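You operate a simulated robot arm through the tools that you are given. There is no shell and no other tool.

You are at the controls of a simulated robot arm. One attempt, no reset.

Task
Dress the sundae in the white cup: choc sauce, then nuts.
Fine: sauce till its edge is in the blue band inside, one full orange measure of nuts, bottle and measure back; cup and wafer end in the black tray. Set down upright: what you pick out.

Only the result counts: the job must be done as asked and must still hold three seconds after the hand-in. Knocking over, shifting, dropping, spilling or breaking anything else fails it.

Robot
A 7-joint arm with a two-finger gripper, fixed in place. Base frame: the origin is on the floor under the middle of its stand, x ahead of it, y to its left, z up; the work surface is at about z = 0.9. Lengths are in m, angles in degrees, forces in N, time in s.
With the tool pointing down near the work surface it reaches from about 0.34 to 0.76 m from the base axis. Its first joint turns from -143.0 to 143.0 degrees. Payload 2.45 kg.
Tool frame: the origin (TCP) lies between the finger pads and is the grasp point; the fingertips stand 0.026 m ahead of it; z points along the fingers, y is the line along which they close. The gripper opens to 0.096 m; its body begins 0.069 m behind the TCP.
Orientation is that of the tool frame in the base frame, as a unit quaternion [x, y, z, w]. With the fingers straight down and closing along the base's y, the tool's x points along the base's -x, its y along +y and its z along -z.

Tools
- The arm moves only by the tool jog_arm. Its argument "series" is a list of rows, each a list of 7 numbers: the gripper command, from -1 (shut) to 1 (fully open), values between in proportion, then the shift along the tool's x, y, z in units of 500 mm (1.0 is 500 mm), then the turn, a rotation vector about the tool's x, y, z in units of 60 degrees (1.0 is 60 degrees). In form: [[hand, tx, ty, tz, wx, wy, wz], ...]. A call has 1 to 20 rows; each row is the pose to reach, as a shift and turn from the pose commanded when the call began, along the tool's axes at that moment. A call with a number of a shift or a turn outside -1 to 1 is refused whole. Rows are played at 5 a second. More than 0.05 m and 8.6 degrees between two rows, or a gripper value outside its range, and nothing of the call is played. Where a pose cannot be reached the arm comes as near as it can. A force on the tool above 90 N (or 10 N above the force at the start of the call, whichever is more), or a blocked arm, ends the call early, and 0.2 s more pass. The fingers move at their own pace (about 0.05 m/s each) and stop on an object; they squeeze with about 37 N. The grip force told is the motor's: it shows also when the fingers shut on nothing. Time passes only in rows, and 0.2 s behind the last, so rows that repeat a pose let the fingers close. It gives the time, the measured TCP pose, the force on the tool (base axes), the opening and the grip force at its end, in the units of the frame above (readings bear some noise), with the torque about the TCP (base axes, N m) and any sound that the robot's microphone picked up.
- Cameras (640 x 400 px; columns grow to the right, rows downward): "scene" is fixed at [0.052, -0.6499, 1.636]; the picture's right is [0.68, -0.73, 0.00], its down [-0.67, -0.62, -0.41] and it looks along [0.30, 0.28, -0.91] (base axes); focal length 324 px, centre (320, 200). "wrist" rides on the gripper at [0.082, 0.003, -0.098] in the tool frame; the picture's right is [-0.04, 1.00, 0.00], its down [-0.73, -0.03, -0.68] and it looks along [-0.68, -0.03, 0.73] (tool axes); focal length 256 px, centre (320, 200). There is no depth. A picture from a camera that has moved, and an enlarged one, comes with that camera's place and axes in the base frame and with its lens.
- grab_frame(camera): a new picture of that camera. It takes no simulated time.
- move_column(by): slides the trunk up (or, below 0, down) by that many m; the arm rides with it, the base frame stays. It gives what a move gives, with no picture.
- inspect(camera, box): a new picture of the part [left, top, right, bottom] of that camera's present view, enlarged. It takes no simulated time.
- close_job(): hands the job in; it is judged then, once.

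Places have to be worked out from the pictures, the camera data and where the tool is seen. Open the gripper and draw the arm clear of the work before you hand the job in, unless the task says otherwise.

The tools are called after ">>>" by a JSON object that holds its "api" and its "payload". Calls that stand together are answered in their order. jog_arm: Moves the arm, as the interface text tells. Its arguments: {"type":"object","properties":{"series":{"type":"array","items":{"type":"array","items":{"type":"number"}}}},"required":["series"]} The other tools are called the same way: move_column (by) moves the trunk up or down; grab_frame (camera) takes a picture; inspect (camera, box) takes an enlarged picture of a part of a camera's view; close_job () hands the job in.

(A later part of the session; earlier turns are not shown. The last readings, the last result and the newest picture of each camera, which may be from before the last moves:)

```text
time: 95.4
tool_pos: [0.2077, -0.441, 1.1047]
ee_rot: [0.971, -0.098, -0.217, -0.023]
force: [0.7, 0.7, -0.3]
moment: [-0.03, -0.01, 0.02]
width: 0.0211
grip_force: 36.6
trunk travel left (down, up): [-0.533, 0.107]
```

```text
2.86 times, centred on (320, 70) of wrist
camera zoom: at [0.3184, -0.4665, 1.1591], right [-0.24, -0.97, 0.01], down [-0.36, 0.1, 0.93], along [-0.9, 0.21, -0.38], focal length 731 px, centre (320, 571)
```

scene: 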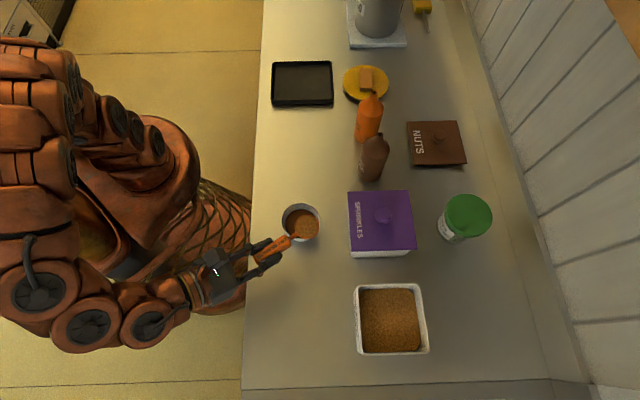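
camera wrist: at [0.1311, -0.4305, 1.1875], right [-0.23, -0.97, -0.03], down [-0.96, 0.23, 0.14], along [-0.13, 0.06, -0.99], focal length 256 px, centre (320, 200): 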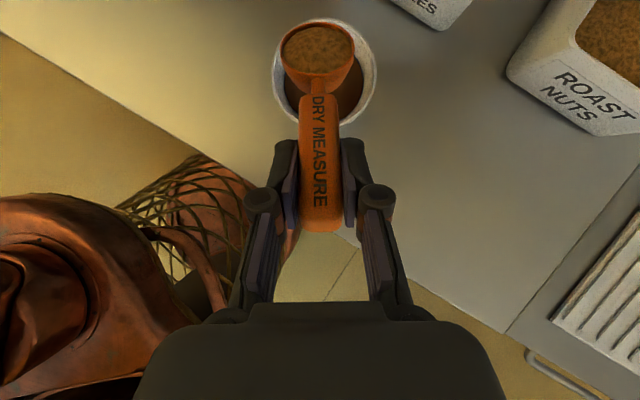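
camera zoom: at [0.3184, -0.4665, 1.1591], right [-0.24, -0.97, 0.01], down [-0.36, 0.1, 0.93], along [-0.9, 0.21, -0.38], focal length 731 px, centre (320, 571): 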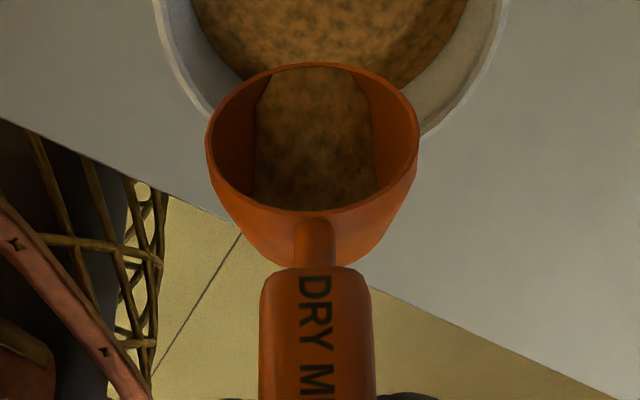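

A little still clings in the bowl at 90°. The pose follows well, so I tip further to 105°.

>>> {"api": "jog_arm", "payload": {"series": [[-1, 0.0238, 0, -0.008, 0, -0.125, 0], [-1, 0.0486, 0, -0.0126, 0, -0.25, 0], [-1, 0.0486, 0, -0.0126, 0, -0.25, 0], [-1, 0.0486, 0, -0.0126, 0, -0.25, 0]]}}

>>> {"api": "inspect", "payload": {"camera": "scene", "box": [240, 170, 360, 280]}}

>>> {"api": "inspect", "payload": {"camera": "wrist", "box": [230, 0, 410, 140]}}

```text
time: 96.4
tool_pos: [0.1971, -0.4151, 1.0672]
ee_rot: [0.935, -0.094, -0.341, -0.034]
force: [0.1, -0.4, 0.0]
moment: [0.0, -0.03, -0.01]
width: 0.0211
grip_force: 36.7
out of reach, approached as far as the arm can: row 1, 2, 3, 4
trunk travel left (down, up): [-0.533, 0.107]
```

```text
3.64 times, centred on (300, 225) of scene
camera zoom: at [0.052, -0.6499, 1.636], right [0.68, -0.73, 0.0], down [-0.67, -0.62, -0.41], along [0.3, 0.28, -0.91], focal length 1176 px, centre (393, 109)
```

zoom: 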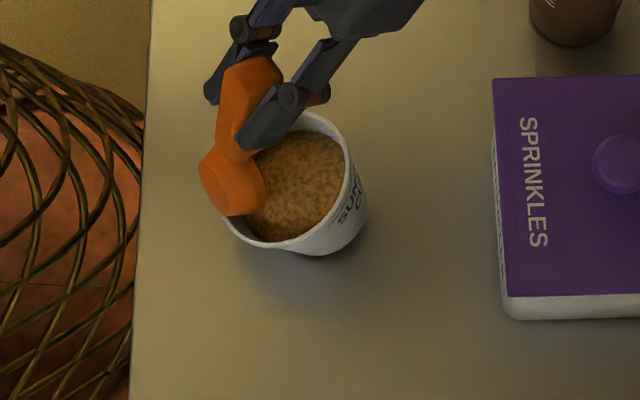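

```text
2.86 times, centred on (320, 70) of wrist
camera zoom: at [0.3181, -0.4428, 1.0891], right [-0.23, -0.97, 0.03], down [-0.12, 0.05, 0.99], along [-0.97, 0.22, -0.13], focal length 731 px, centre (320, 571)
```

zoom: 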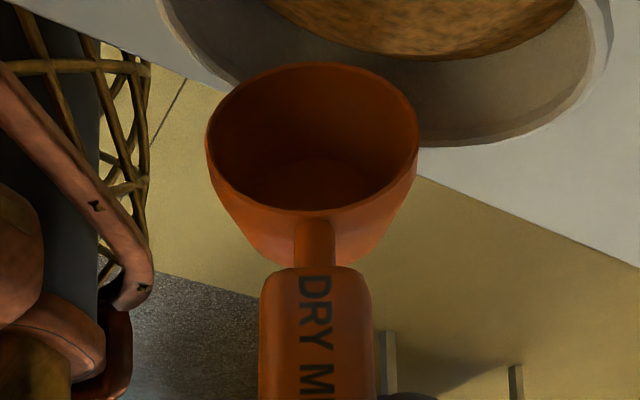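

Important: all nuts are out, but the out-of-reach motion sank the hand and the bowl's lip has hooked the cup's rim from inside, tilting the cup ~20° toward the robot. I must ease it back: reverse slowly along the same direction so the cup rocks upright again, checking after each small step.

>>> {"api": "inspect", "payload": {"camera": "scene", "box": [265, 180, 335, 240]}}

>>> {"api": "grab_frame", "payload": {"camera": "wrist"}}

```text
6.67 times, centred on (300, 210) of scene
camera zoom: at [0.052, -0.6499, 1.636], right [0.68, -0.73, 0.0], down [-0.67, -0.62, -0.41], along [0.3, 0.28, -0.91], focal length 2157 px, centre (453, 133)
```

zoom: 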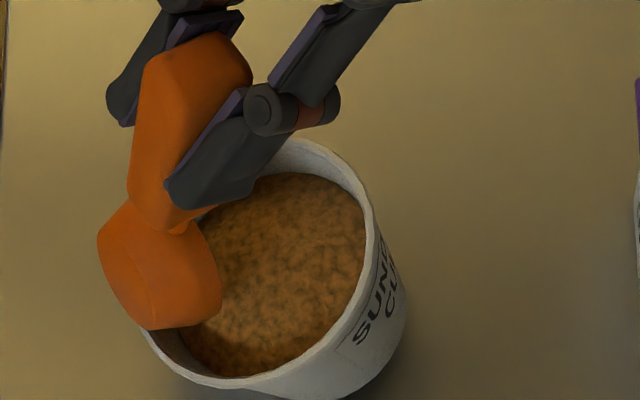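

```text
taken
camera wrist: at [0.3181, -0.4428, 1.0891], right [-0.23, -0.97, 0.03], down [-0.12, 0.05, 0.99], along [-0.97, 0.22, -0.13], focal length 256 px, centre (320, 200)
```

wrist: 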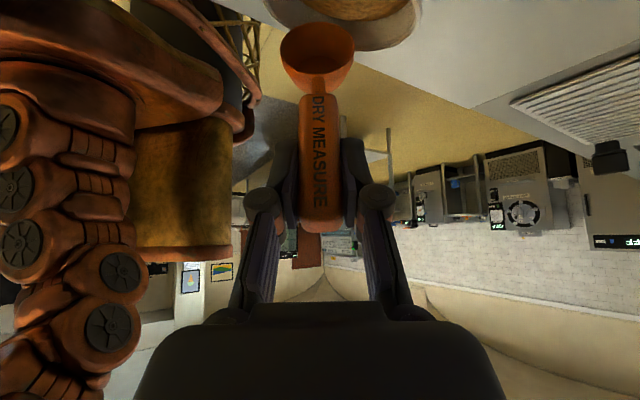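

The nuts are all still in the cup. I reverse the last motion (up, toward the cup centre, and un-tipping) by about a third first.

>>> {"api": "jog_arm", "payload": {"series": [[-1, -0.0037, 0.007, -0.0116, 0, 0.0375, 0], [-1, -0.0073, 0.014, -0.0232, 0, 0.075, 0]]}}

>>> {"api": "inspect", "payload": {"camera": "scene", "box": [240, 170, 360, 280]}}

```text
time: 97.0
tool_pos: [0.2011, -0.4222, 1.0755]
ee_rot: [0.947, -0.095, -0.304, -0.032]
force: [0.5, -0.1, 0.5]
moment: [-0.01, 0.02, 0.01]
width: 0.021
grip_force: 37.0
trunk travel left (down, up): [-0.533, 0.107]
```

```text
3.64 times, centred on (300, 225) of scene
camera zoom: at [0.052, -0.6499, 1.636], right [0.68, -0.73, 0.0], down [-0.67, -0.62, -0.41], along [0.3, 0.28, -0.91], focal length 1176 px, centre (393, 109)
```

zoom: 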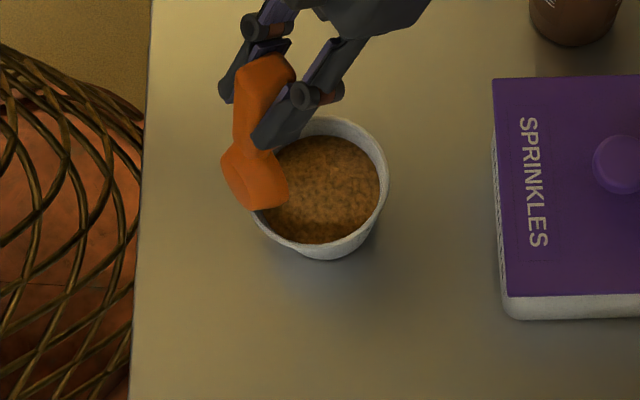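

The cup is rocking back upright nicely. I continue the reversal in small steps.

>>> {"api": "jog_arm", "payload": {"series": [[-1, -0.0018, 0.0035, -0.0058, 0, 0.0188, 0], [-1, -0.0036, 0.007, -0.0116, 0, 0.0375, 0]]}}

>>> {"api": "inspect", "payload": {"camera": "scene", "box": [240, 170, 360, 280]}}

```text
time: 97.6
tool_pos: [0.2021, -0.4274, 1.084]
ee_rot: [0.953, -0.096, -0.285, -0.03]
force: [0.3, 0.2, -0.5]
moment: [0.01, -0.01, 0.01]
width: 0.021
grip_force: 36.7
trunk travel left (down, up): [-0.533, 0.107]
```

```text
3.64 times, centred on (300, 225) of scene
camera zoom: at [0.052, -0.6499, 1.636], right [0.68, -0.73, 0.0], down [-0.67, -0.62, -0.41], along [0.3, 0.28, -0.91], focal length 1176 px, centre (393, 109)
```

zoom: 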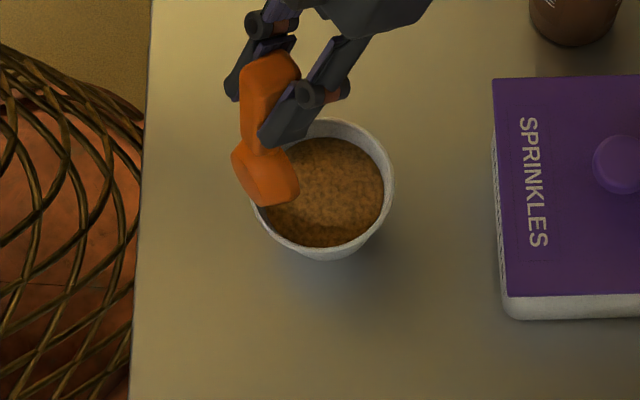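

The cup stands upright in its original spot and nothing was spilled. I now raise the measure straight up with the trunk, away from the cup.

>>> {"api": "move_column", "payload": {"by": 0.06}}

>>> {"api": "inspect", "payload": {"camera": "scene", "box": [240, 170, 360, 280]}}

>>> {"api": "inspect", "payload": {"camera": "wrist", "box": [230, 0, 410, 140]}}

```text
time: 98.6
tool_pos: [0.202, -0.4263, 1.1428]
ee_rot: [0.953, -0.097, -0.285, -0.03]
force: [0.4, 0.6, -1.0]
moment: [-0.01, -0.01, -0.03]
width: 0.0208
grip_force: 37.1
trunk travel left (down, up): [-0.593, 0.047]
```

```text
3.64 times, centred on (300, 225) of scene
camera zoom: at [0.052, -0.6499, 1.636], right [0.68, -0.73, 0.0], down [-0.67, -0.62, -0.41], along [0.3, 0.28, -0.91], focal length 1176 px, centre (393, 109)
```

zoom: 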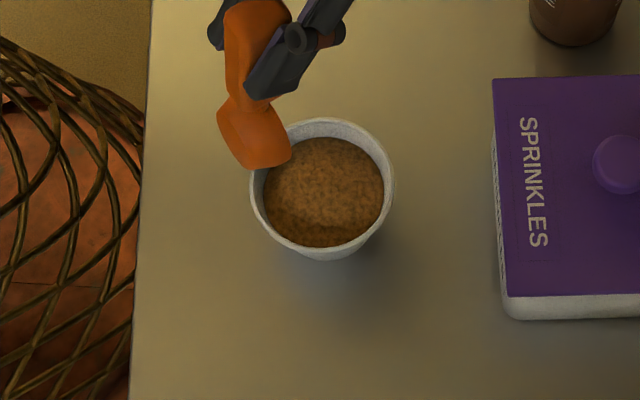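

```text
2.86 times, centred on (320, 70) of wrist
camera zoom: at [0.3191, -0.4545, 1.1796], right [-0.23, -0.97, 0.02], down [-0.23, 0.07, 0.97], along [-0.94, 0.22, -0.24], focal length 731 px, centre (320, 571)
```

zoom: 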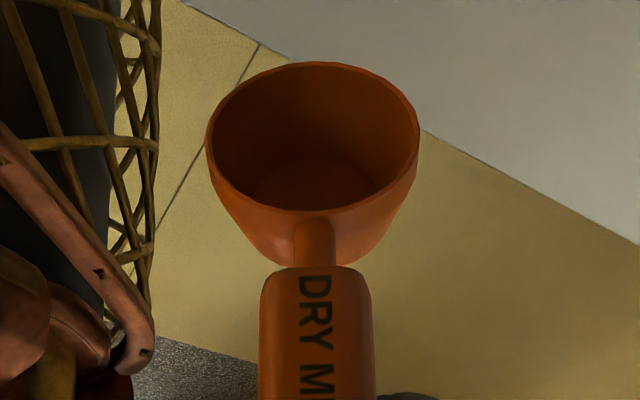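

The measure is empty and the cup stands upright with the nuts in it. I look closely at the cup and the surface around for spills.

>>> {"api": "inspect", "payload": {"camera": "scene", "box": [275, 195, 330, 245]}}

>>> {"api": "grab_frame", "payload": {"camera": "scene"}}

```text
8.00 times, centred on (302, 220) of scene
camera zoom: at [0.052, -0.6499, 1.636], right [0.68, -0.73, 0.0], down [-0.67, -0.62, -0.41], along [0.3, 0.28, -0.91], focal length 2588 px, centre (460, 40)
```

zoom: 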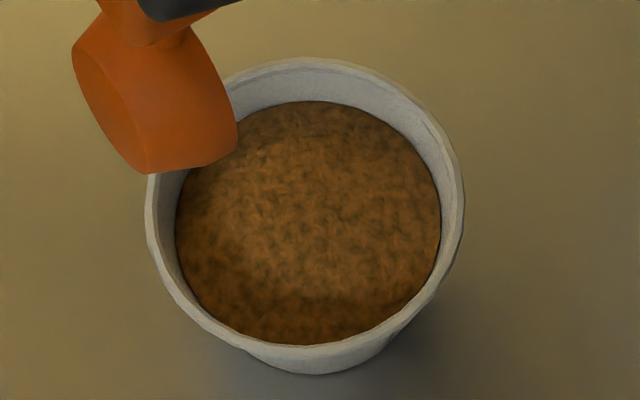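

```text
taken
```

scene: 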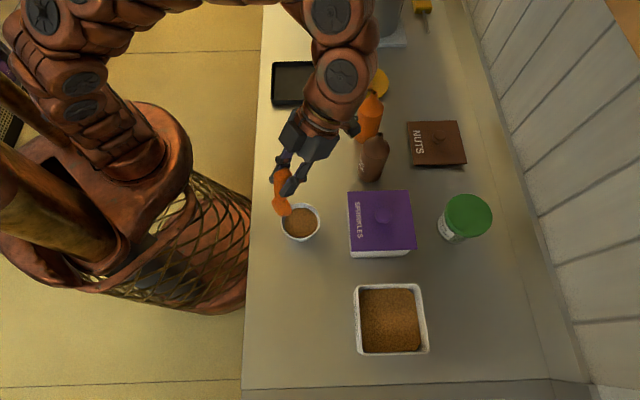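

Everything is clean: nuts all in the cup, nothing on the counter. I un-pitch the empty measure while backing off, high above the cup.

>>> {"api": "jog_arm", "payload": {"series": [[-1, -0.0104, 0, 0.0069, 0, 0.125, 0], [-1, -0.0209, 0, 0.0138, 0, 0.25, 0], [-1, -0.0314, 0, 0.0206, 0, 0.375, 0], [-1, -0.0418, 0, 0.0275, 0, 0.5, 0], [-1, -0.0522, 0, 0.0344, 0, 0.625, 0], [-1, -0.0627, 0, 0.0412, 0, 0.75, 0], [-1, -0.0732, 0, 0.0481, 0, 0.875, 0], [-1, -0.0836, 0, 0.055, 0, 1.0, 0], [-1, -0.0836, 0, 0.055, 0, 1.0, 0]]}}

>>> {"api": "grab_frame", "payload": {"camera": "scene"}}

```text
time: 100.6
tool_pos: [0.1536, -0.4175, 1.1413]
ee_rot: [0.968, -0.1, 0.229, 0.023]
force: [0.6, 0.5, -0.1]
moment: [0.01, 0.02, -0.01]
width: 0.0211
grip_force: 36.9
trunk travel left (down, up): [-0.593, 0.047]
```

```text
taken
```

scene: 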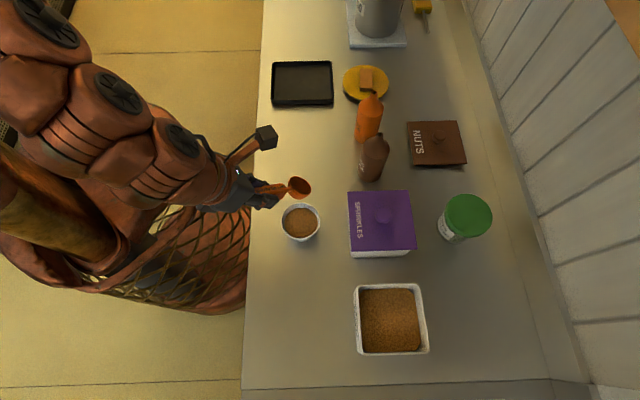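

Good. Next I level the measure fully and move back toward its resting place.

>>> {"api": "jog_arm", "payload": {"series": [[-1, -0.0249, 0.0426, -0.0125, 0, 0.1236, 0], [-1, -0.0498, 0.0851, -0.025, 0, 0.2472, 0], [-1, -0.0748, 0.1277, -0.0376, 0, 0.3708, 0], [-1, -0.0997, 0.1702, -0.0501, 0, 0.4944, 0], [-1, -0.1246, 0.2128, -0.0626, 0, 0.618, 0], [-1, -0.1246, 0.2128, -0.0626, 0, 0.618, 0]]}}

```text
time: 102.0
tool_pos: [0.063, -0.5076, 1.1427]
ee_rot: [0.844, -0.086, 0.526, 0.052]
force: [-0.2, -0.5, 0.1]
moment: [0.01, 0.03, 0.01]
width: 0.021
grip_force: 36.9
trunk travel left (down, up): [-0.593, 0.047]
```

Level again. I yaw back to the counter-depth heading and go above the measure's original spot.

>>> {"api": "jog_arm", "payload": {"series": [[-1, -0.0109, 0.0357, -0.0223, -0.0886, 0, 0.0433], [-1, -0.0218, 0.0714, -0.0446, -0.1771, 0, 0.0867], [-1, -0.0327, 0.1071, -0.0669, -0.2657, 0, 0.13], [-1, -0.0437, 0.1428, -0.0892, -0.3542, 0, 0.1733], [-1, -0.0546, 0.1785, -0.1115, -0.4428, 0, 0.2167], [-1, -0.0655, 0.2142, -0.1338, -0.5313, 0, 0.26], [-1, -0.0655, 0.2142, -0.1338, -0.5313, 0, 0.26]]}}

>>> {"api": "grab_frame", "payload": {"camera": "wrist"}}

>>> {"api": "inspect", "payload": {"camera": "scene", "box": [230, 320, 350, 395]}}

```text
time: 103.6
tool_pos: [-0.0323, -0.5982, 1.1442]
ee_rot: [0.779, -0.34, 0.483, 0.211]
force: [0.1, 0.6, -0.5]
moment: [0.02, 0.0, -0.01]
width: 0.021
grip_force: 37.9
trunk travel left (down, up): [-0.593, 0.047]
```

```text
taken
camera wrist: at [-0.0712, -0.5614, 1.2596], right [-0.74, -0.67, -0.04], down [-0.61, 0.7, -0.36], along [0.26, -0.24, -0.93], focal length 256 px, centre (320, 200)
```

wrist: 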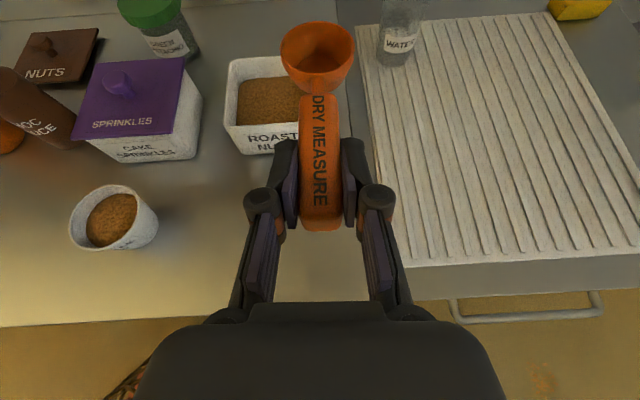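

```text
5.33 times, centred on (290, 358) of scene
camera zoom: at [0.052, -0.6499, 1.636], right [0.68, -0.73, 0.0], down [-0.67, -0.62, -0.41], along [0.3, 0.28, -0.91], focal length 1726 px, centre (480, -640)
```

zoom: 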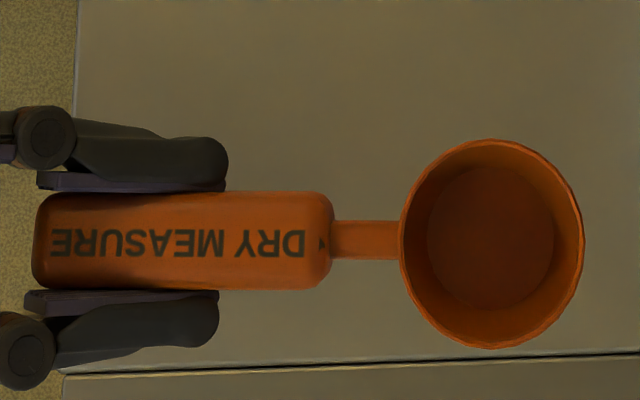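

Position matches the pick-up point. I check how the measure sits in the grip compared to before, since the box-floor touch may have rotated it slightly.

>>> {"api": "inspect", "payload": {"camera": "wrist", "box": [200, 0, 360, 130]}}

>>> {"api": "inspect", "payload": {"camera": "wrist", "box": [260, 80, 380, 240]}}

```text
3.08 times, centred on (280, 65) of wrist
camera zoom: at [-0.0712, -0.5614, 1.2596], right [-0.74, -0.67, -0.04], down [-0.61, 0.7, -0.36], along [0.26, -0.24, -0.93], focal length 788 px, centre (443, 615)
```

zoom: 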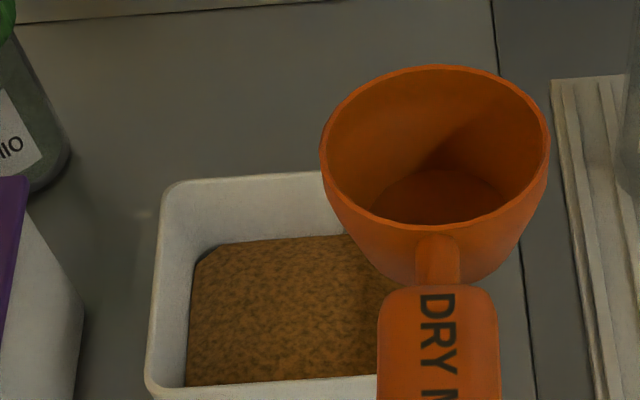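

```text
2.50 times, centred on (320, 160) of wrist
camera zoom: at [-0.0712, -0.5614, 1.2596], right [-0.74, -0.67, -0.04], down [-0.61, 0.7, -0.36], along [0.26, -0.24, -0.93], focal length 640 px, centre (320, 300)
```

zoom: 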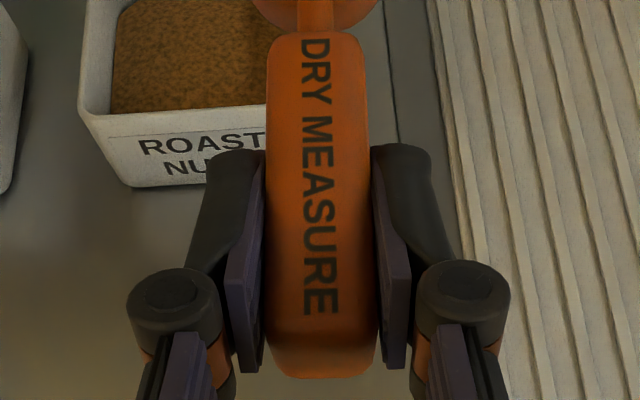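

The measure sits about 2–4 mm and ~1.3° different in the grip, which my slightly steeper pitch nearly compensates. I lower with the trunk to just above the counter.

>>> {"api": "move_column", "payload": {"by": -0.205}}

>>> {"api": "inspect", "payload": {"camera": "scene", "box": [230, 320, 350, 395]}}

```text
time: 105.8
tool_pos: [-0.0311, -0.5997, 0.9385]
ee_rot: [0.778, -0.34, 0.484, 0.211]
force: [-0.5, 0.3, -0.4]
moment: [0.0, 0.03, 0.01]
width: 0.0213
grip_force: 37.0
trunk travel left (down, up): [-0.388, 0.252]
```

```text
5.33 times, centred on (290, 358) of scene
camera zoom: at [0.052, -0.6499, 1.636], right [0.68, -0.73, 0.0], down [-0.67, -0.62, -0.41], along [0.3, 0.28, -0.91], focal length 1726 px, centre (480, -640)
```

zoom: 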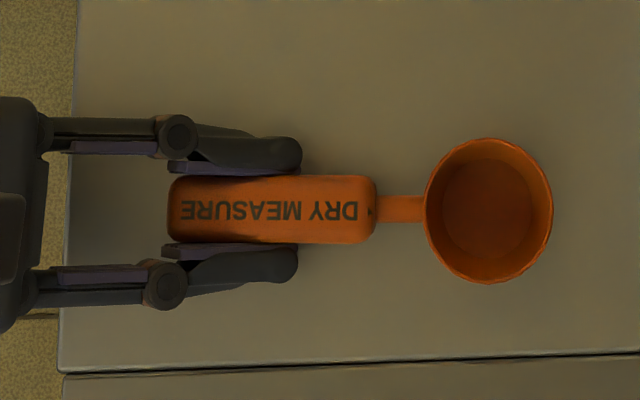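

The bowl is about 2–3 mm off its original spot; I trim that and go down the last centimetre in small steps with force checks.

>>> {"api": "jog_arm", "payload": {"series": [[-1, -0.0018, -0.006, -0.0036, 0, 0, 0], [-1, -0.0018, -0.006, -0.0036, 0, 0, 0]]}}

>>> {"api": "move_column", "payload": {"by": -0.009}}

>>> {"api": "move_column", "payload": {"by": -0.004}}

```text
time: 106.4
tool_pos: [-0.0307, -0.5957, 0.9391]
ee_rot: [0.779, -0.339, 0.483, 0.211]
force: [0.0, -0.3, -0.9]
moment: [0.02, 0.05, 0.01]
width: 0.021
grip_force: 37.0
trunk travel left (down, up): [-0.388, 0.252]
```

```text
time: 107.0
tool_pos: [-0.0304, -0.5939, 0.9291]
ee_rot: [0.778, -0.34, 0.484, 0.212]
force: [-0.2, -0.5, 0.1]
moment: [0.03, 0.01, -0.02]
width: 0.0211
grip_force: 37.1
trunk travel left (down, up): [-0.379, 0.261]
```

```text
time: 107.5
tool_pos: [-0.0298, -0.5941, 0.9249]
ee_rot: [0.779, -0.339, 0.484, 0.211]
force: [-0.4, -1.2, -0.6]
moment: [0.01, -0.01, -0.01]
width: 0.021
grip_force: 37.3
trunk travel left (down, up): [-0.375, 0.265]
```

No contact yet at 0.9249. I lower in 1.5 mm steps.

>>> {"api": "move_column", "payload": {"by": -0.002}}

>>> {"api": "move_column", "payload": {"by": -0.0015}}

```text
time: 108.0
tool_pos: [-0.0312, -0.5951, 0.9234]
ee_rot: [0.779, -0.34, 0.482, 0.212]
force: [0.2, 0.6, -0.7]
moment: [0.01, 0.0, 0.0]
width: 0.0209
grip_force: 36.8
trunk travel left (down, up): [-0.373, 0.267]
```

```text
time: 108.5
tool_pos: [-0.0309, -0.5939, 0.9223]
ee_rot: [0.779, -0.339, 0.484, 0.211]
force: [0.7, 0.1, 3.3]
moment: [-0.01, -0.02, -0.01]
width: 0.021
grip_force: 37.0
trunk travel left (down, up): [-0.372, 0.268]
```

Contact (3.3 N). I release the handle gently.

>>> {"api": "jog_arm", "payload": {"series": [[-0.5, 0, 0, 0, 0, 0, 0], [-0.4, 0, 0, 0, 0, 0, 0], [-0.2, 0, 0, 0, 0, 0, 0], [0.0, 0, 0, 0, 0, 0, 0], [0.25, 0, 0, 0, 0, 0, 0], [0.25, 0, 0, 0, 0, 0, 0]]}}

>>> {"api": "inspect", "payload": {"camera": "scene", "box": [230, 320, 350, 395]}}

>>> {"api": "grab_frame", "payload": {"camera": "wrist"}}

```text
time: 109.9
tool_pos: [-0.0298, -0.5928, 0.922]
ee_rot: [0.779, -0.34, 0.483, 0.211]
force: [0.3, 0.7, 0.0]
moment: [0.03, -0.01, 0.03]
width: 0.0602
grip_force: 0.0
trunk travel left (down, up): [-0.372, 0.268]
```

```text
5.33 times, centred on (290, 358) of scene
camera zoom: at [0.052, -0.6499, 1.636], right [0.68, -0.73, 0.0], down [-0.67, -0.62, -0.41], along [0.3, 0.28, -0.91], focal length 1726 px, centre (480, -640)
```

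zoom: 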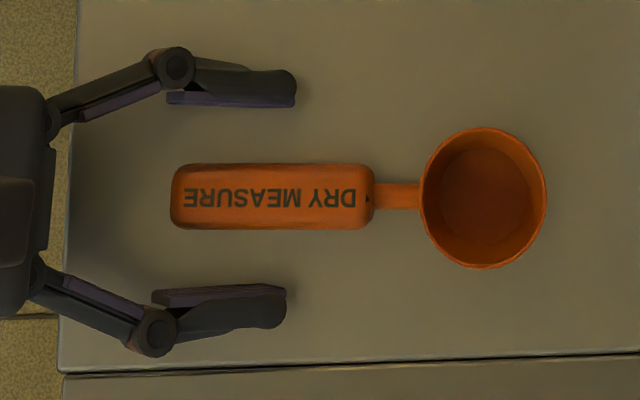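

```text
taken
camera wrist: at [-0.0694, -0.5577, 1.0384], right [-0.74, -0.67, -0.04], down [-0.61, 0.7, -0.36], along [0.26, -0.24, -0.93], focal length 256 px, centre (320, 200)
```

wrist: 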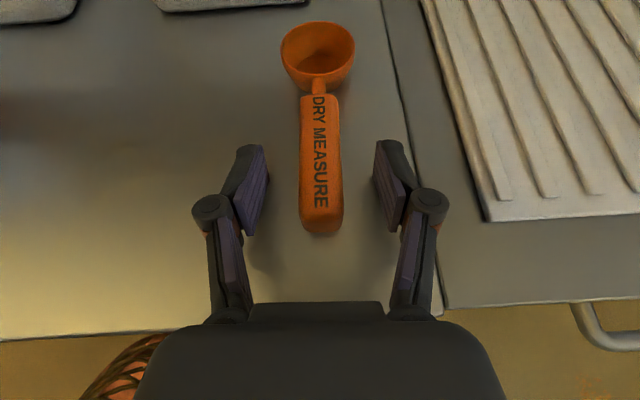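

The measure is back on its exact spot, standing upright. I rise with open fingers and head for the cup: same heading change as before, stopping about 12 cm behind it.

>>> {"api": "move_column", "payload": {"by": 0.13}}

>>> {"api": "jog_arm", "payload": {"series": [[0.25, 0, 0, 0, 0, 0, 0]]}}

>>> {"api": "inspect", "payload": {"camera": "scene", "box": [230, 320, 350, 395]}}

```text
time: 111.5
tool_pos: [-0.0305, -0.5944, 1.0524]
ee_rot: [0.779, -0.339, 0.484, 0.211]
force: [0.6, -0.6, 1.0]
moment: [0.0, 0.03, -0.02]
width: 0.0598
grip_force: 0.0
trunk travel left (down, up): [-0.502, 0.138]
```

```text
time: 111.9
tool_pos: [-0.03, -0.595, 1.0517]
ee_rot: [0.779, -0.339, 0.484, 0.21]
force: [0.4, -0.8, 0.1]
moment: [0.01, 0.01, 0.0]
width: 0.0599
grip_force: 0.3
trunk travel left (down, up): [-0.502, 0.138]
```

```text
5.33 times, centred on (290, 358) of scene
camera zoom: at [0.052, -0.6499, 1.636], right [0.68, -0.73, 0.0], down [-0.67, -0.62, -0.41], along [0.3, 0.28, -0.91], focal length 1726 px, centre (480, -640)
```

zoom: 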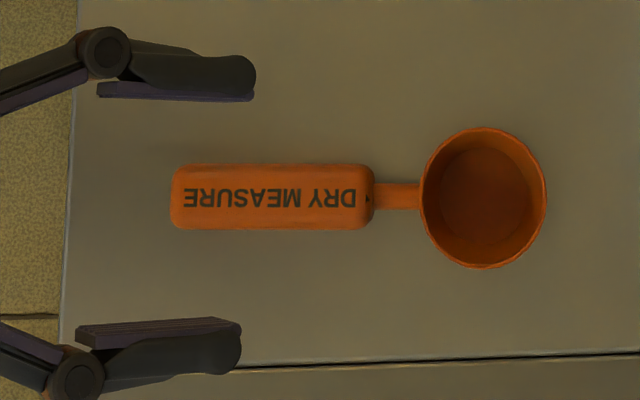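

The measure rests properly. I move and yaw to the cup approach line with the gripper opening fully.

>>> {"api": "jog_arm", "payload": {"series": [[0.6, -0.0063, -0.0581, -0.0127, 0.0747, 0, -0.0369], [1, -0.0126, -0.1163, -0.0254, 0.1494, 0, -0.0739], [1, -0.0189, -0.1744, -0.0381, 0.2241, 0, -0.1108], [1, -0.0251, -0.2326, -0.0509, 0.2987, 0, -0.1478], [1, -0.0314, -0.2907, -0.0636, 0.3734, 0, -0.1847], [1, -0.0377, -0.3489, -0.0763, 0.4481, 0, -0.2217], [1, -0.044, -0.407, -0.089, 0.5228, 0, -0.2586], [1, -0.044, -0.407, -0.089, 0.5228, 0, -0.2586]]}}

>>> {"api": "grab_frame", "payload": {"camera": "wrist"}}

>>> {"api": "grab_frame", "payload": {"camera": "scene"}}

```text
time: 113.7
tool_pos: [0.087, -0.4203, 1.0506]
ee_rot: [0.845, -0.089, 0.524, 0.055]
force: [0.0, 0.1, 1.3]
moment: [0.01, 0.0, 0.0]
width: 0.0958
grip_force: 0.1
trunk travel left (down, up): [-0.502, 0.138]
```

```text
taken
camera wrist: at [0.0339, -0.4121, 1.167], right [-0.23, -0.97, -0.04], down [-0.91, 0.22, -0.36], along [0.35, -0.05, -0.93], focal length 256 px, centre (320, 200)
```

wrist: 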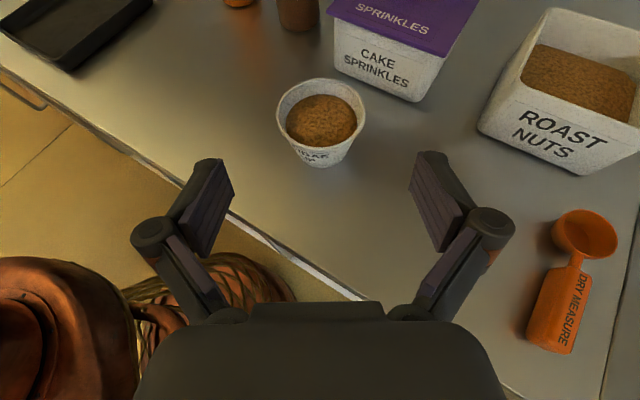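

```text
taken
```

scene: 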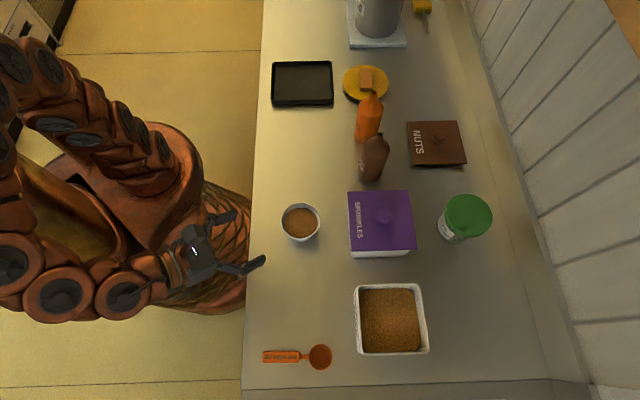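

The cup is dead ahead (centre ≈ (0.2085, −0.4455), 0.124 m along the heading). I lower the open hand to z≈0.932 behind it.

>>> {"api": "move_column", "payload": {"by": -0.118}}

>>> {"api": "grab_frame", "payload": {"camera": "wrist"}}

>>> {"api": "inspect", "payload": {"camera": "scene", "box": [220, 160, 360, 290]}}

```text
time: 115.2
tool_pos: [0.0867, -0.4218, 0.9323]
ee_rot: [0.845, -0.089, 0.525, 0.055]
force: [0.8, 0.1, 0.7]
moment: [-0.04, 0.0, -0.04]
width: 0.0958
grip_force: 0.1
trunk travel left (down, up): [-0.384, 0.256]
```

```text
taken
camera wrist: at [0.0339, -0.4123, 1.049], right [-0.23, -0.97, -0.04], down [-0.91, 0.22, -0.36], along [0.35, -0.05, -0.93], focal length 256 px, centre (320, 200)
```

wrist: 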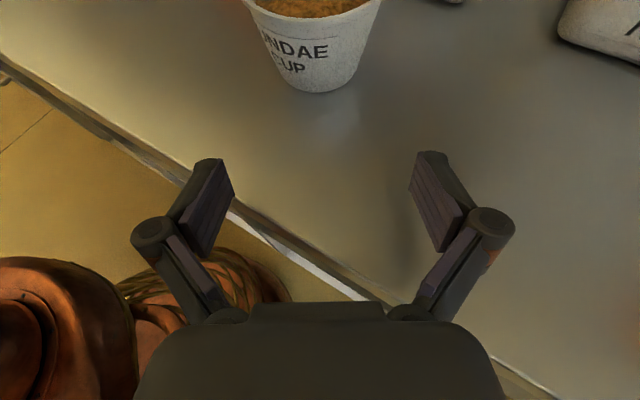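

```text
3.08 times, centred on (290, 225) of scene
camera zoom: at [0.052, -0.6499, 1.636], right [0.68, -0.73, 0.0], down [-0.67, -0.62, -0.41], along [0.3, 0.28, -0.91], focal length 996 px, centre (412, 123)
```

zoom: 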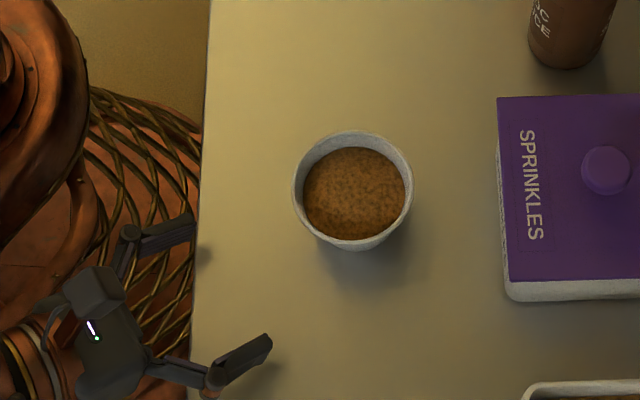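

The hand is low behind the cup with ±6 mm finger clearance. I advance 9 cm and check centring before the last part.

>>> {"api": "jog_arm", "payload": {"series": [[1, 0.016, -0.0005, 0.0323, 0, 0, 0], [1, 0.0319, -0.001, 0.0645, 0, 0, 0], [1, 0.0479, -0.0015, 0.0968, 0, 0, 0], [1, 0.0638, -0.002, 0.129, 0, 0, 0], [1, 0.0798, -0.0024, 0.1613, 0, 0, 0], [1, 0.0798, -0.0024, 0.1613, 0, 0, 0]]}}

>>> {"api": "grab_frame", "payload": {"camera": "wrist"}}

>>> {"api": "inspect", "payload": {"camera": "scene", "box": [250, 170, 360, 270]}}

```text
time: 116.6
tool_pos: [0.1764, -0.4392, 0.9306]
ee_rot: [0.845, -0.089, 0.525, 0.055]
force: [-0.6, 0.2, -0.9]
moment: [0.01, 0.01, -0.01]
width: 0.0961
grip_force: 0.1
trunk travel left (down, up): [-0.384, 0.256]
```

```text
taken
camera wrist: at [0.1228, -0.4315, 1.0477], right [-0.23, -0.97, -0.04], down [-0.91, 0.22, -0.36], along [0.35, -0.05, -0.93], focal length 256 px, centre (320, 200)
```

wrist: 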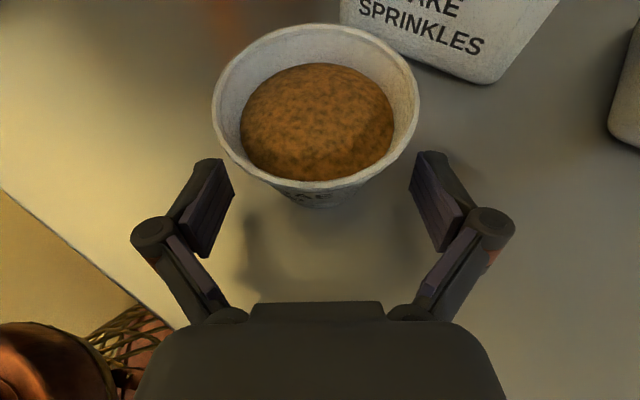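

```text
4.00 times, centred on (305, 220) of scene
camera zoom: at [0.052, -0.6499, 1.636], right [0.68, -0.73, 0.0], down [-0.67, -0.62, -0.41], along [0.3, 0.28, -0.91], focal length 1294 px, centre (380, 120)
```

zoom: 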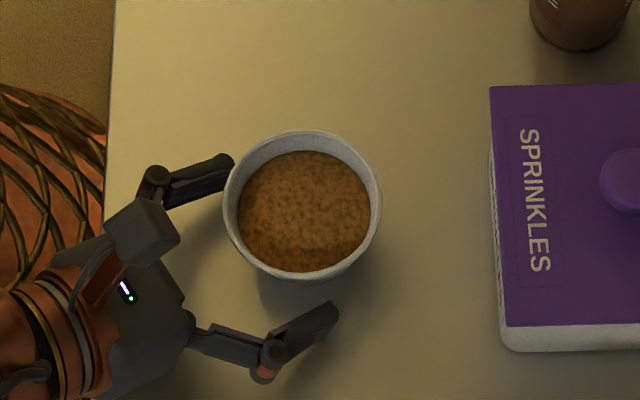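

Centred within 1–2 mm. I advance the last 3.3 cm so the pads straddle the cup.

>>> {"api": "jog_arm", "payload": {"series": [[1, 0.0098, 0.001, 0.0197, 0, 0, 0], [1, 0.0195, 0.002, 0.0395, 0, 0, 0], [1, 0.0293, 0.002, 0.0592, 0, 0, 0], [1, 0.0293, 0.002, 0.0592, 0, 0, 0]]}}

>>> {"api": "grab_frame", "payload": {"camera": "wrist"}}

>>> {"api": "inspect", "payload": {"camera": "scene", "box": [250, 170, 360, 270]}}

```text
time: 117.6
tool_pos: [0.2076, -0.4477, 0.9323]
ee_rot: [0.844, -0.089, 0.525, 0.056]
force: [1.0, 0.3, -0.6]
moment: [0.01, 0.0, -0.01]
width: 0.0959
grip_force: 0.0
trunk travel left (down, up): [-0.384, 0.256]
```

```text
taken
camera wrist: at [0.1552, -0.4387, 1.0493], right [-0.23, -0.97, -0.04], down [-0.91, 0.23, -0.36], along [0.35, -0.05, -0.93], focal length 256 px, centre (320, 200)
```

wrist: 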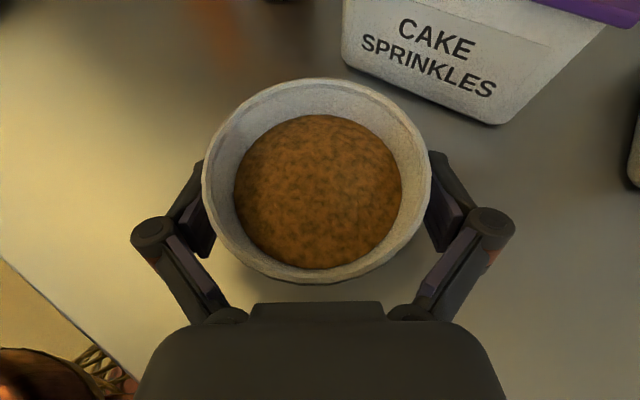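

```text
4.00 times, centred on (305, 220) of scene
camera zoom: at [0.052, -0.6499, 1.636], right [0.68, -0.73, 0.0], down [-0.67, -0.62, -0.41], along [0.3, 0.28, -0.91], focal length 1294 px, centre (380, 120)
```

zoom: 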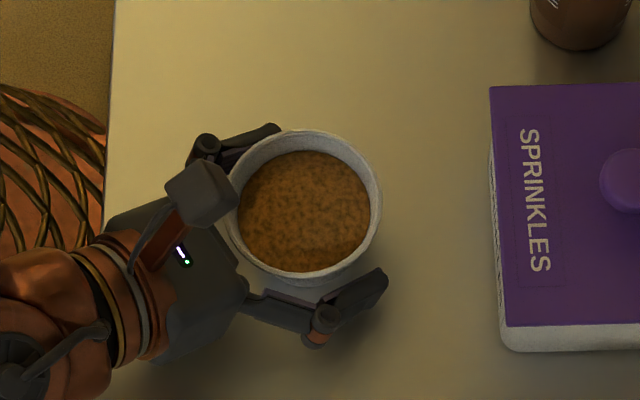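

Straddled symmetrically without touching. I close in small steps to keep the squeeze gentle, reading the grip force.

>>> {"api": "jog_arm", "payload": {"series": [[0.85, 0, 0, 0, 0, 0, 0], [0.78, 0, 0, 0, 0, 0, 0], [0.74, 0, 0, 0, 0, 0, 0], [0.74, 0, 0, 0, 0, 0, 0]]}}

>>> {"api": "jog_arm", "payload": {"series": [[0.7, 0, 0, 0, 0, 0, 0], [0.67, 0, 0, 0, 0, 0, 0], [0.67, 0, 0, 0, 0, 0, 0]]}}

```text
time: 118.6
tool_pos: [0.2075, -0.4476, 0.9331]
ee_rot: [0.845, -0.09, 0.524, 0.056]
force: [0.0, 0.7, -0.4]
moment: [0.0, 0.0, 0.02]
width: 0.0838
grip_force: 0.7
trunk travel left (down, up): [-0.384, 0.256]
```

```text
time: 119.4
tool_pos: [0.2084, -0.4466, 0.9331]
ee_rot: [0.845, -0.089, 0.525, 0.056]
force: [-0.7, -0.2, -0.4]
moment: [-0.02, -0.03, -0.01]
width: 0.0809
grip_force: 0.7
trunk travel left (down, up): [-0.384, 0.256]
```

Not touching yet at 0.081. I continue closing.

>>> {"api": "jog_arm", "payload": {"series": [[0.63, 0, 0, 0, 0, 0, 0], [0.6, 0, 0, 0, 0, 0, 0], [0.6, 0, 0, 0, 0, 0, 0]]}}

>>> {"api": "jog_arm", "payload": {"series": [[0.57, 0, 0, 0, 0, 0, 0], [0.54, 0, 0, 0, 0, 0, 0], [0.54, 0, 0, 0, 0, 0, 0]]}}

```text
time: 120.2
tool_pos: [0.2066, -0.4479, 0.9343]
ee_rot: [0.845, -0.09, 0.524, 0.057]
force: [-0.4, 0.2, 2.5]
moment: [-0.1, 0.01, -0.05]
width: 0.0796
grip_force: 37.2
trunk travel left (down, up): [-0.384, 0.256]
```

```text
time: 121.0
tool_pos: [0.2078, -0.4471, 0.9327]
ee_rot: [0.845, -0.09, 0.525, 0.056]
force: [-0.3, -2.5, 3.6]
moment: [-0.13, 0.0, -0.04]
width: 0.0796
grip_force: 37.3
trunk travel left (down, up): [-0.384, 0.256]
```

Gripped at 0.0796 m. I check that the cup is intact and still upright.

>>> {"api": "grab_frame", "payload": {"camera": "wrist"}}

>>> {"api": "inspect", "payload": {"camera": "scene", "box": [250, 170, 360, 270]}}

```text
taken
camera wrist: at [0.1551, -0.4386, 1.0494], right [-0.23, -0.97, -0.04], down [-0.91, 0.22, -0.36], along [0.35, -0.05, -0.93], focal length 256 px, centre (320, 200)
```

wrist: 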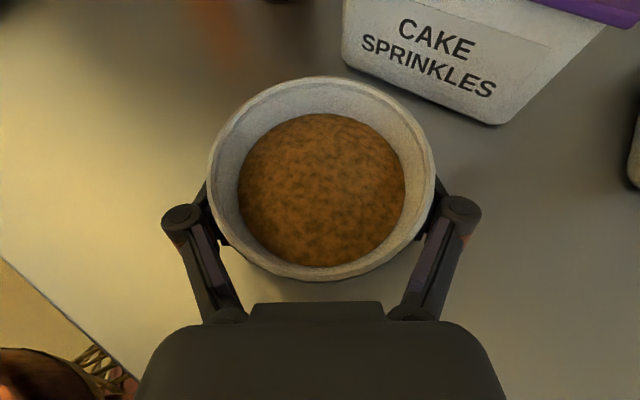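

```text
4.00 times, centred on (305, 220) of scene
camera zoom: at [0.052, -0.6499, 1.636], right [0.68, -0.73, 0.0], down [-0.67, -0.62, -0.41], along [0.3, 0.28, -0.91], focal length 1294 px, centre (380, 120)
```

zoom: 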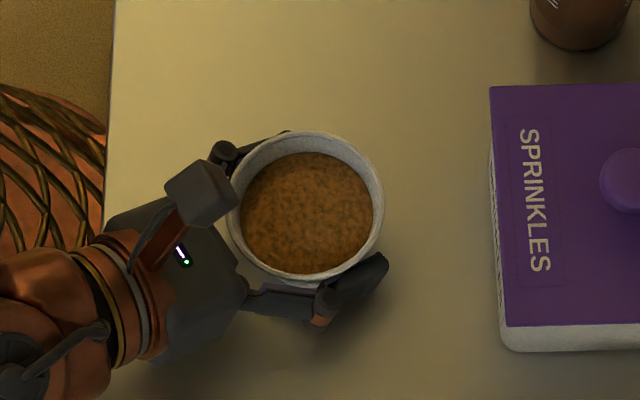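

The cup looks intact. I lift it 2 cm first and check that it hangs level and the contents stay in.

>>> {"api": "move_column", "payload": {"by": 0.02}}

>>> {"api": "grab_frame", "payload": {"camera": "wrist"}}

>>> {"api": "inspect", "payload": {"camera": "scene", "box": [250, 170, 360, 270]}}

```text
time: 121.7
tool_pos: [0.2087, -0.4473, 0.9527]
ee_rot: [0.845, -0.09, 0.524, 0.056]
force: [-0.6, -0.4, -1.9]
moment: [0.0, 0.02, 0.03]
width: 0.0798
grip_force: 37.1
trunk travel left (down, up): [-0.404, 0.236]
```

```text
taken
camera wrist: at [0.1552, -0.4386, 1.0692], right [-0.23, -0.97, -0.04], down [-0.91, 0.22, -0.36], along [0.35, -0.05, -0.93], focal length 256 px, centre (320, 200)
```

wrist: 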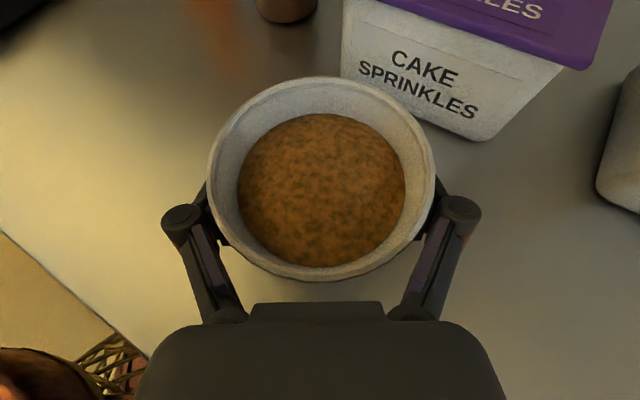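

```text
4.00 times, centred on (305, 220) of scene
camera zoom: at [0.052, -0.6499, 1.636], right [0.68, -0.73, 0.0], down [-0.67, -0.62, -0.41], along [0.3, 0.28, -0.91], focal length 1294 px, centre (380, 120)
```

zoom: 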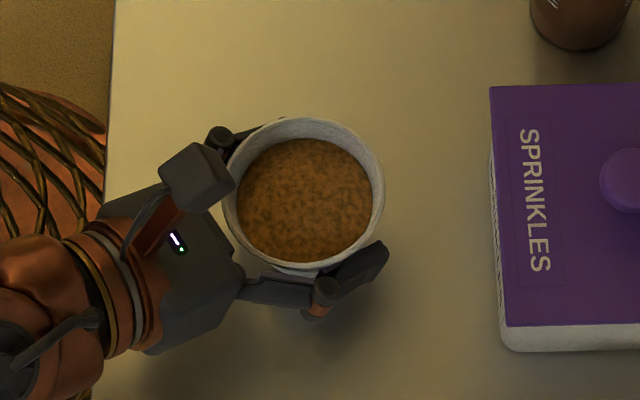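

Held level, contents fine (≈2 N weight). I raise another 4 cm and start carrying it along the counter toward the tray in moderate, slow segments.

>>> {"api": "move_column", "payload": {"by": 0.045}}

>>> {"api": "jog_arm", "payload": {"series": [[0.54, 0.005, -0.0196, 0.0101, 0, 0, 0], [0.54, 0.0152, -0.0596, 0.0307, 0, 0, 0], [0.54, 0.0263, -0.1035, 0.0533, 0, 0, 0], [0.54, 0.0375, -0.1473, 0.0759, 0, 0, 0], [0.54, 0.0477, -0.1873, 0.0965, 0, 0, 0], [0.54, 0.0488, -0.1917, 0.0988, 0, 0, 0], [0.54, 0.0488, -0.1917, 0.0988, 0, 0, 0]]}}

```text
time: 122.5
tool_pos: [0.2081, -0.447, 0.998]
ee_rot: [0.845, -0.089, 0.524, 0.055]
force: [0.2, -0.2, -0.8]
moment: [-0.03, 0.0, 0.05]
width: 0.0799
grip_force: 37.0
trunk travel left (down, up): [-0.449, 0.191]
```

```text
time: 124.1
tool_pos: [0.2831, -0.3645, 0.9976]
ee_rot: [0.845, -0.09, 0.525, 0.056]
force: [-0.8, -0.3, -1.2]
moment: [0.01, -0.01, 0.02]
width: 0.0798
grip_force: 37.2
trunk travel left (down, up): [-0.449, 0.191]
```

Smooth so far. I continue the carry.

>>> {"api": "jog_arm", "payload": {"series": [[0.54, 0.0051, -0.0201, 0.0103, 0, 0, 0], [0.54, 0.0161, -0.0631, 0.0325, 0, 0, 0], [0.54, 0.0292, -0.1148, 0.0591, 0, 0, 0], [0.54, 0.0423, -0.1664, 0.0857, 0, 0, 0], [0.54, 0.0555, -0.218, 0.1123, 0, 0, 0], [0.54, 0.0679, -0.2668, 0.1374, 0, 0, 0], [0.54, 0.073, -0.2869, 0.1477, 0, 0, 0], [0.54, 0.073, -0.2869, 0.1477, 0, 0, 0]]}}

>>> {"api": "grab_frame", "payload": {"camera": "scene"}}

>>> {"api": "grab_frame", "payload": {"camera": "wrist"}}

```text
time: 125.9
tool_pos: [0.3974, -0.2947, 1.0169]
ee_rot: [0.846, -0.091, 0.523, 0.057]
force: [-0.5, 0.2, -0.8]
moment: [0.0, -0.02, -0.03]
width: 0.0794
grip_force: 37.3
out of reach, approached as far as the arm can: row 3, 4, 5, 6, 7, 8
trunk travel left (down, up): [-0.449, 0.191]
```

```text
taken
```

scene: 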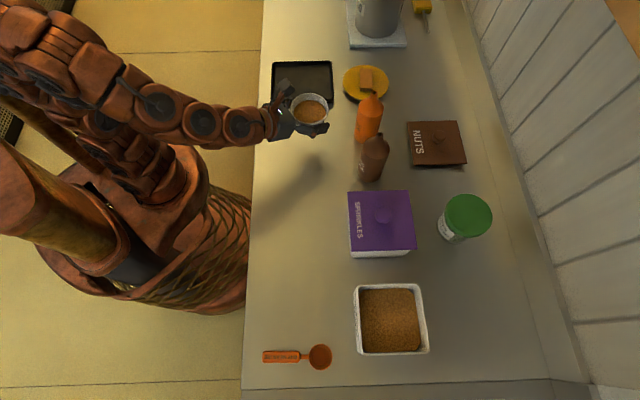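

```text
taken
camera wrist: at [0.3444, -0.2859, 1.1335], right [-0.23, -0.97, -0.04], down [-0.91, 0.22, -0.35], along [0.35, -0.05, -0.93], focal length 256 px, centre (320, 200)
```

wrist: 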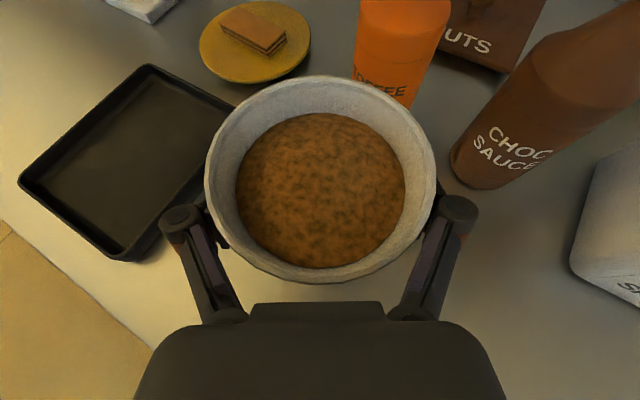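

The carry stopped short because the wrist got too close to the stand (orientation stayed level). The hand should point along the counter (+s) for the tray instead, so I yaw left step by step while the cup stays level.

>>> {"api": "jog_arm", "payload": {"series": [[0.54, 0, 0, 0, 0.0598, 0, -0.0295], [0.54, 0, 0, 0, 0.1345, 0, -0.0665], [0.54, 0, 0, 0, 0.2092, 0, -0.1034], [0.54, 0, 0, 0, 0.2839, 0, -0.1403], [0.54, 0, 0, 0, 0.2988, 0, -0.1477], [0.54, 0, 0, 0, 0.2988, 0, -0.1477]]}}

```text
time: 127.3
tool_pos: [0.3963, -0.2925, 1.0143]
ee_rot: [0.847, 0.058, 0.527, -0.036]
force: [0.3, -0.7, -0.9]
moment: [0.02, -0.02, 0.01]
width: 0.0789
grip_force: 37.3
trunk travel left (down, up): [-0.449, 0.191]
```

Reached exactly, still level. I continue yawing while moving along toward the tray.

>>> {"api": "jog_arm", "payload": {"series": [[0.54, 0.0057, -0.0182, 0.021, 0.0377, 0, -0.0186], [0.54, 0.0137, -0.0442, 0.051, 0.0915, 0, -0.0451], [0.54, 0.0218, -0.0702, 0.081, 0.1454, 0, -0.0716], [0.54, 0.0299, -0.0962, 0.111, 0.1992, 0, -0.0981], [0.54, 0.038, -0.1222, 0.141, 0.253, 0, -0.1246], [0.54, 0.0404, -0.13, 0.15, 0.2692, 0, -0.1325], [0.54, 0.0404, -0.13, 0.15, 0.2692, 0, -0.1325]]}}

>>> {"api": "grab_frame", "payload": {"camera": "scene"}}

```text
time: 128.9
tool_pos: [0.4642, -0.2159, 1.0003]
ee_rot: [0.828, 0.19, 0.514, -0.119]
force: [0.3, -0.5, -0.3]
moment: [0.0, 0.01, -0.03]
width: 0.0789
grip_force: 36.9
trunk travel left (down, up): [-0.449, 0.191]
```

```text
taken
```

scene: 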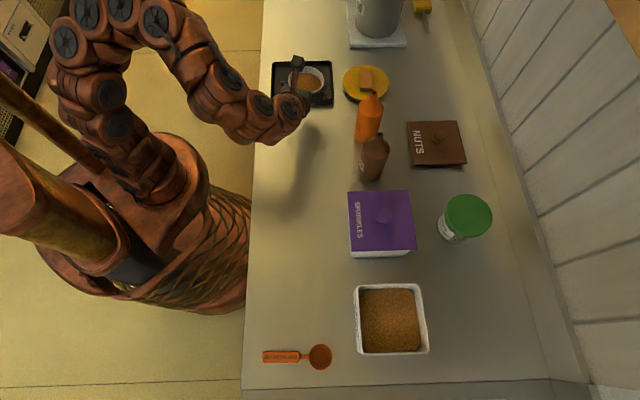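

Good, heading 26°, over the near end of the tray. I move on over the tray's left part with the last of the yaw.

>>> {"api": "jog_arm", "payload": {"series": [[0.54, 0.0108, -0.011, 0.0218, 0.0254, 0, -0.0126], [0.54, 0.0303, -0.0309, 0.0612, 0.0711, 0, -0.0352], [0.54, 0.0497, -0.0507, 0.1005, 0.1168, 0, -0.0578], [0.54, 0.0692, -0.0705, 0.1398, 0.1625, 0, -0.0804], [0.54, 0.0886, -0.0904, 0.1792, 0.2082, 0, -0.103], [0.54, 0.1038, -0.1058, 0.2098, 0.2437, 0, -0.1206], [0.54, 0.1081, -0.1102, 0.2185, 0.2539, 0, -0.1256], [0.54, 0.1081, -0.1102, 0.2185, 0.2539, 0, -0.1256]]}}

>>> {"api": "grab_frame", "payload": {"camera": "wrist"}}

>>> {"api": "inspect", "payload": {"camera": "scene", "box": [250, 40, 410, 140]}}

```text
time: 130.7
tool_pos: [0.5489, -0.1136, 0.9999]
ee_rot: [0.791, 0.31, 0.491, -0.193]
force: [-0.3, 1.2, -0.7]
moment: [0.01, -0.01, 0.0]
width: 0.0785
grip_force: 36.7
trunk travel left (down, up): [-0.449, 0.191]
```

```text
taken
camera wrist: at [0.511, -0.1516, 1.1162], right [0.67, -0.74, -0.04], down [-0.7, -0.61, -0.36], along [0.24, 0.26, -0.93], focal length 256 px, centre (320, 200)
```

wrist: 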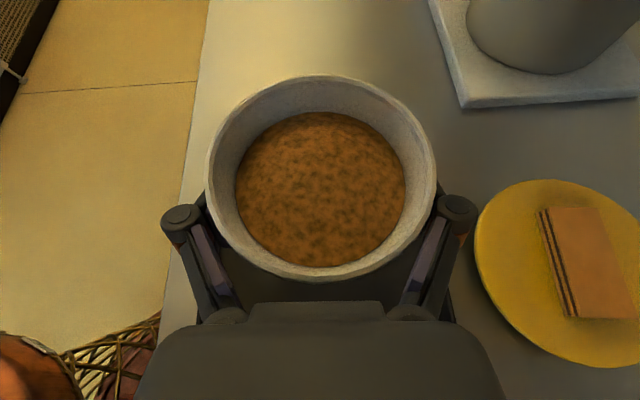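

```text
4.00 times, centred on (330, 90) of scene
camera zoom: at [0.052, -0.6499, 1.636], right [0.68, -0.73, 0.0], down [-0.67, -0.62, -0.41], along [0.3, 0.28, -0.91], focal length 1294 px, centre (280, 640)
```

zoom: 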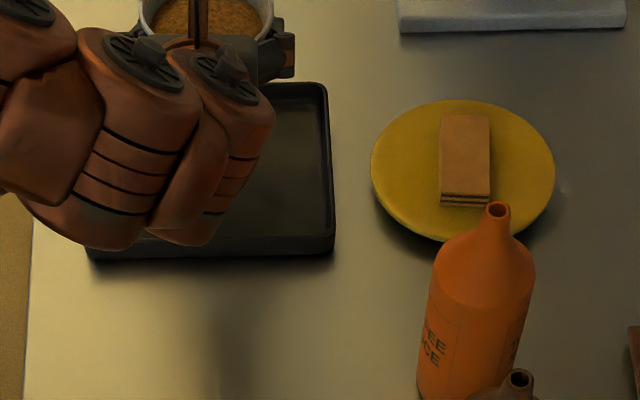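

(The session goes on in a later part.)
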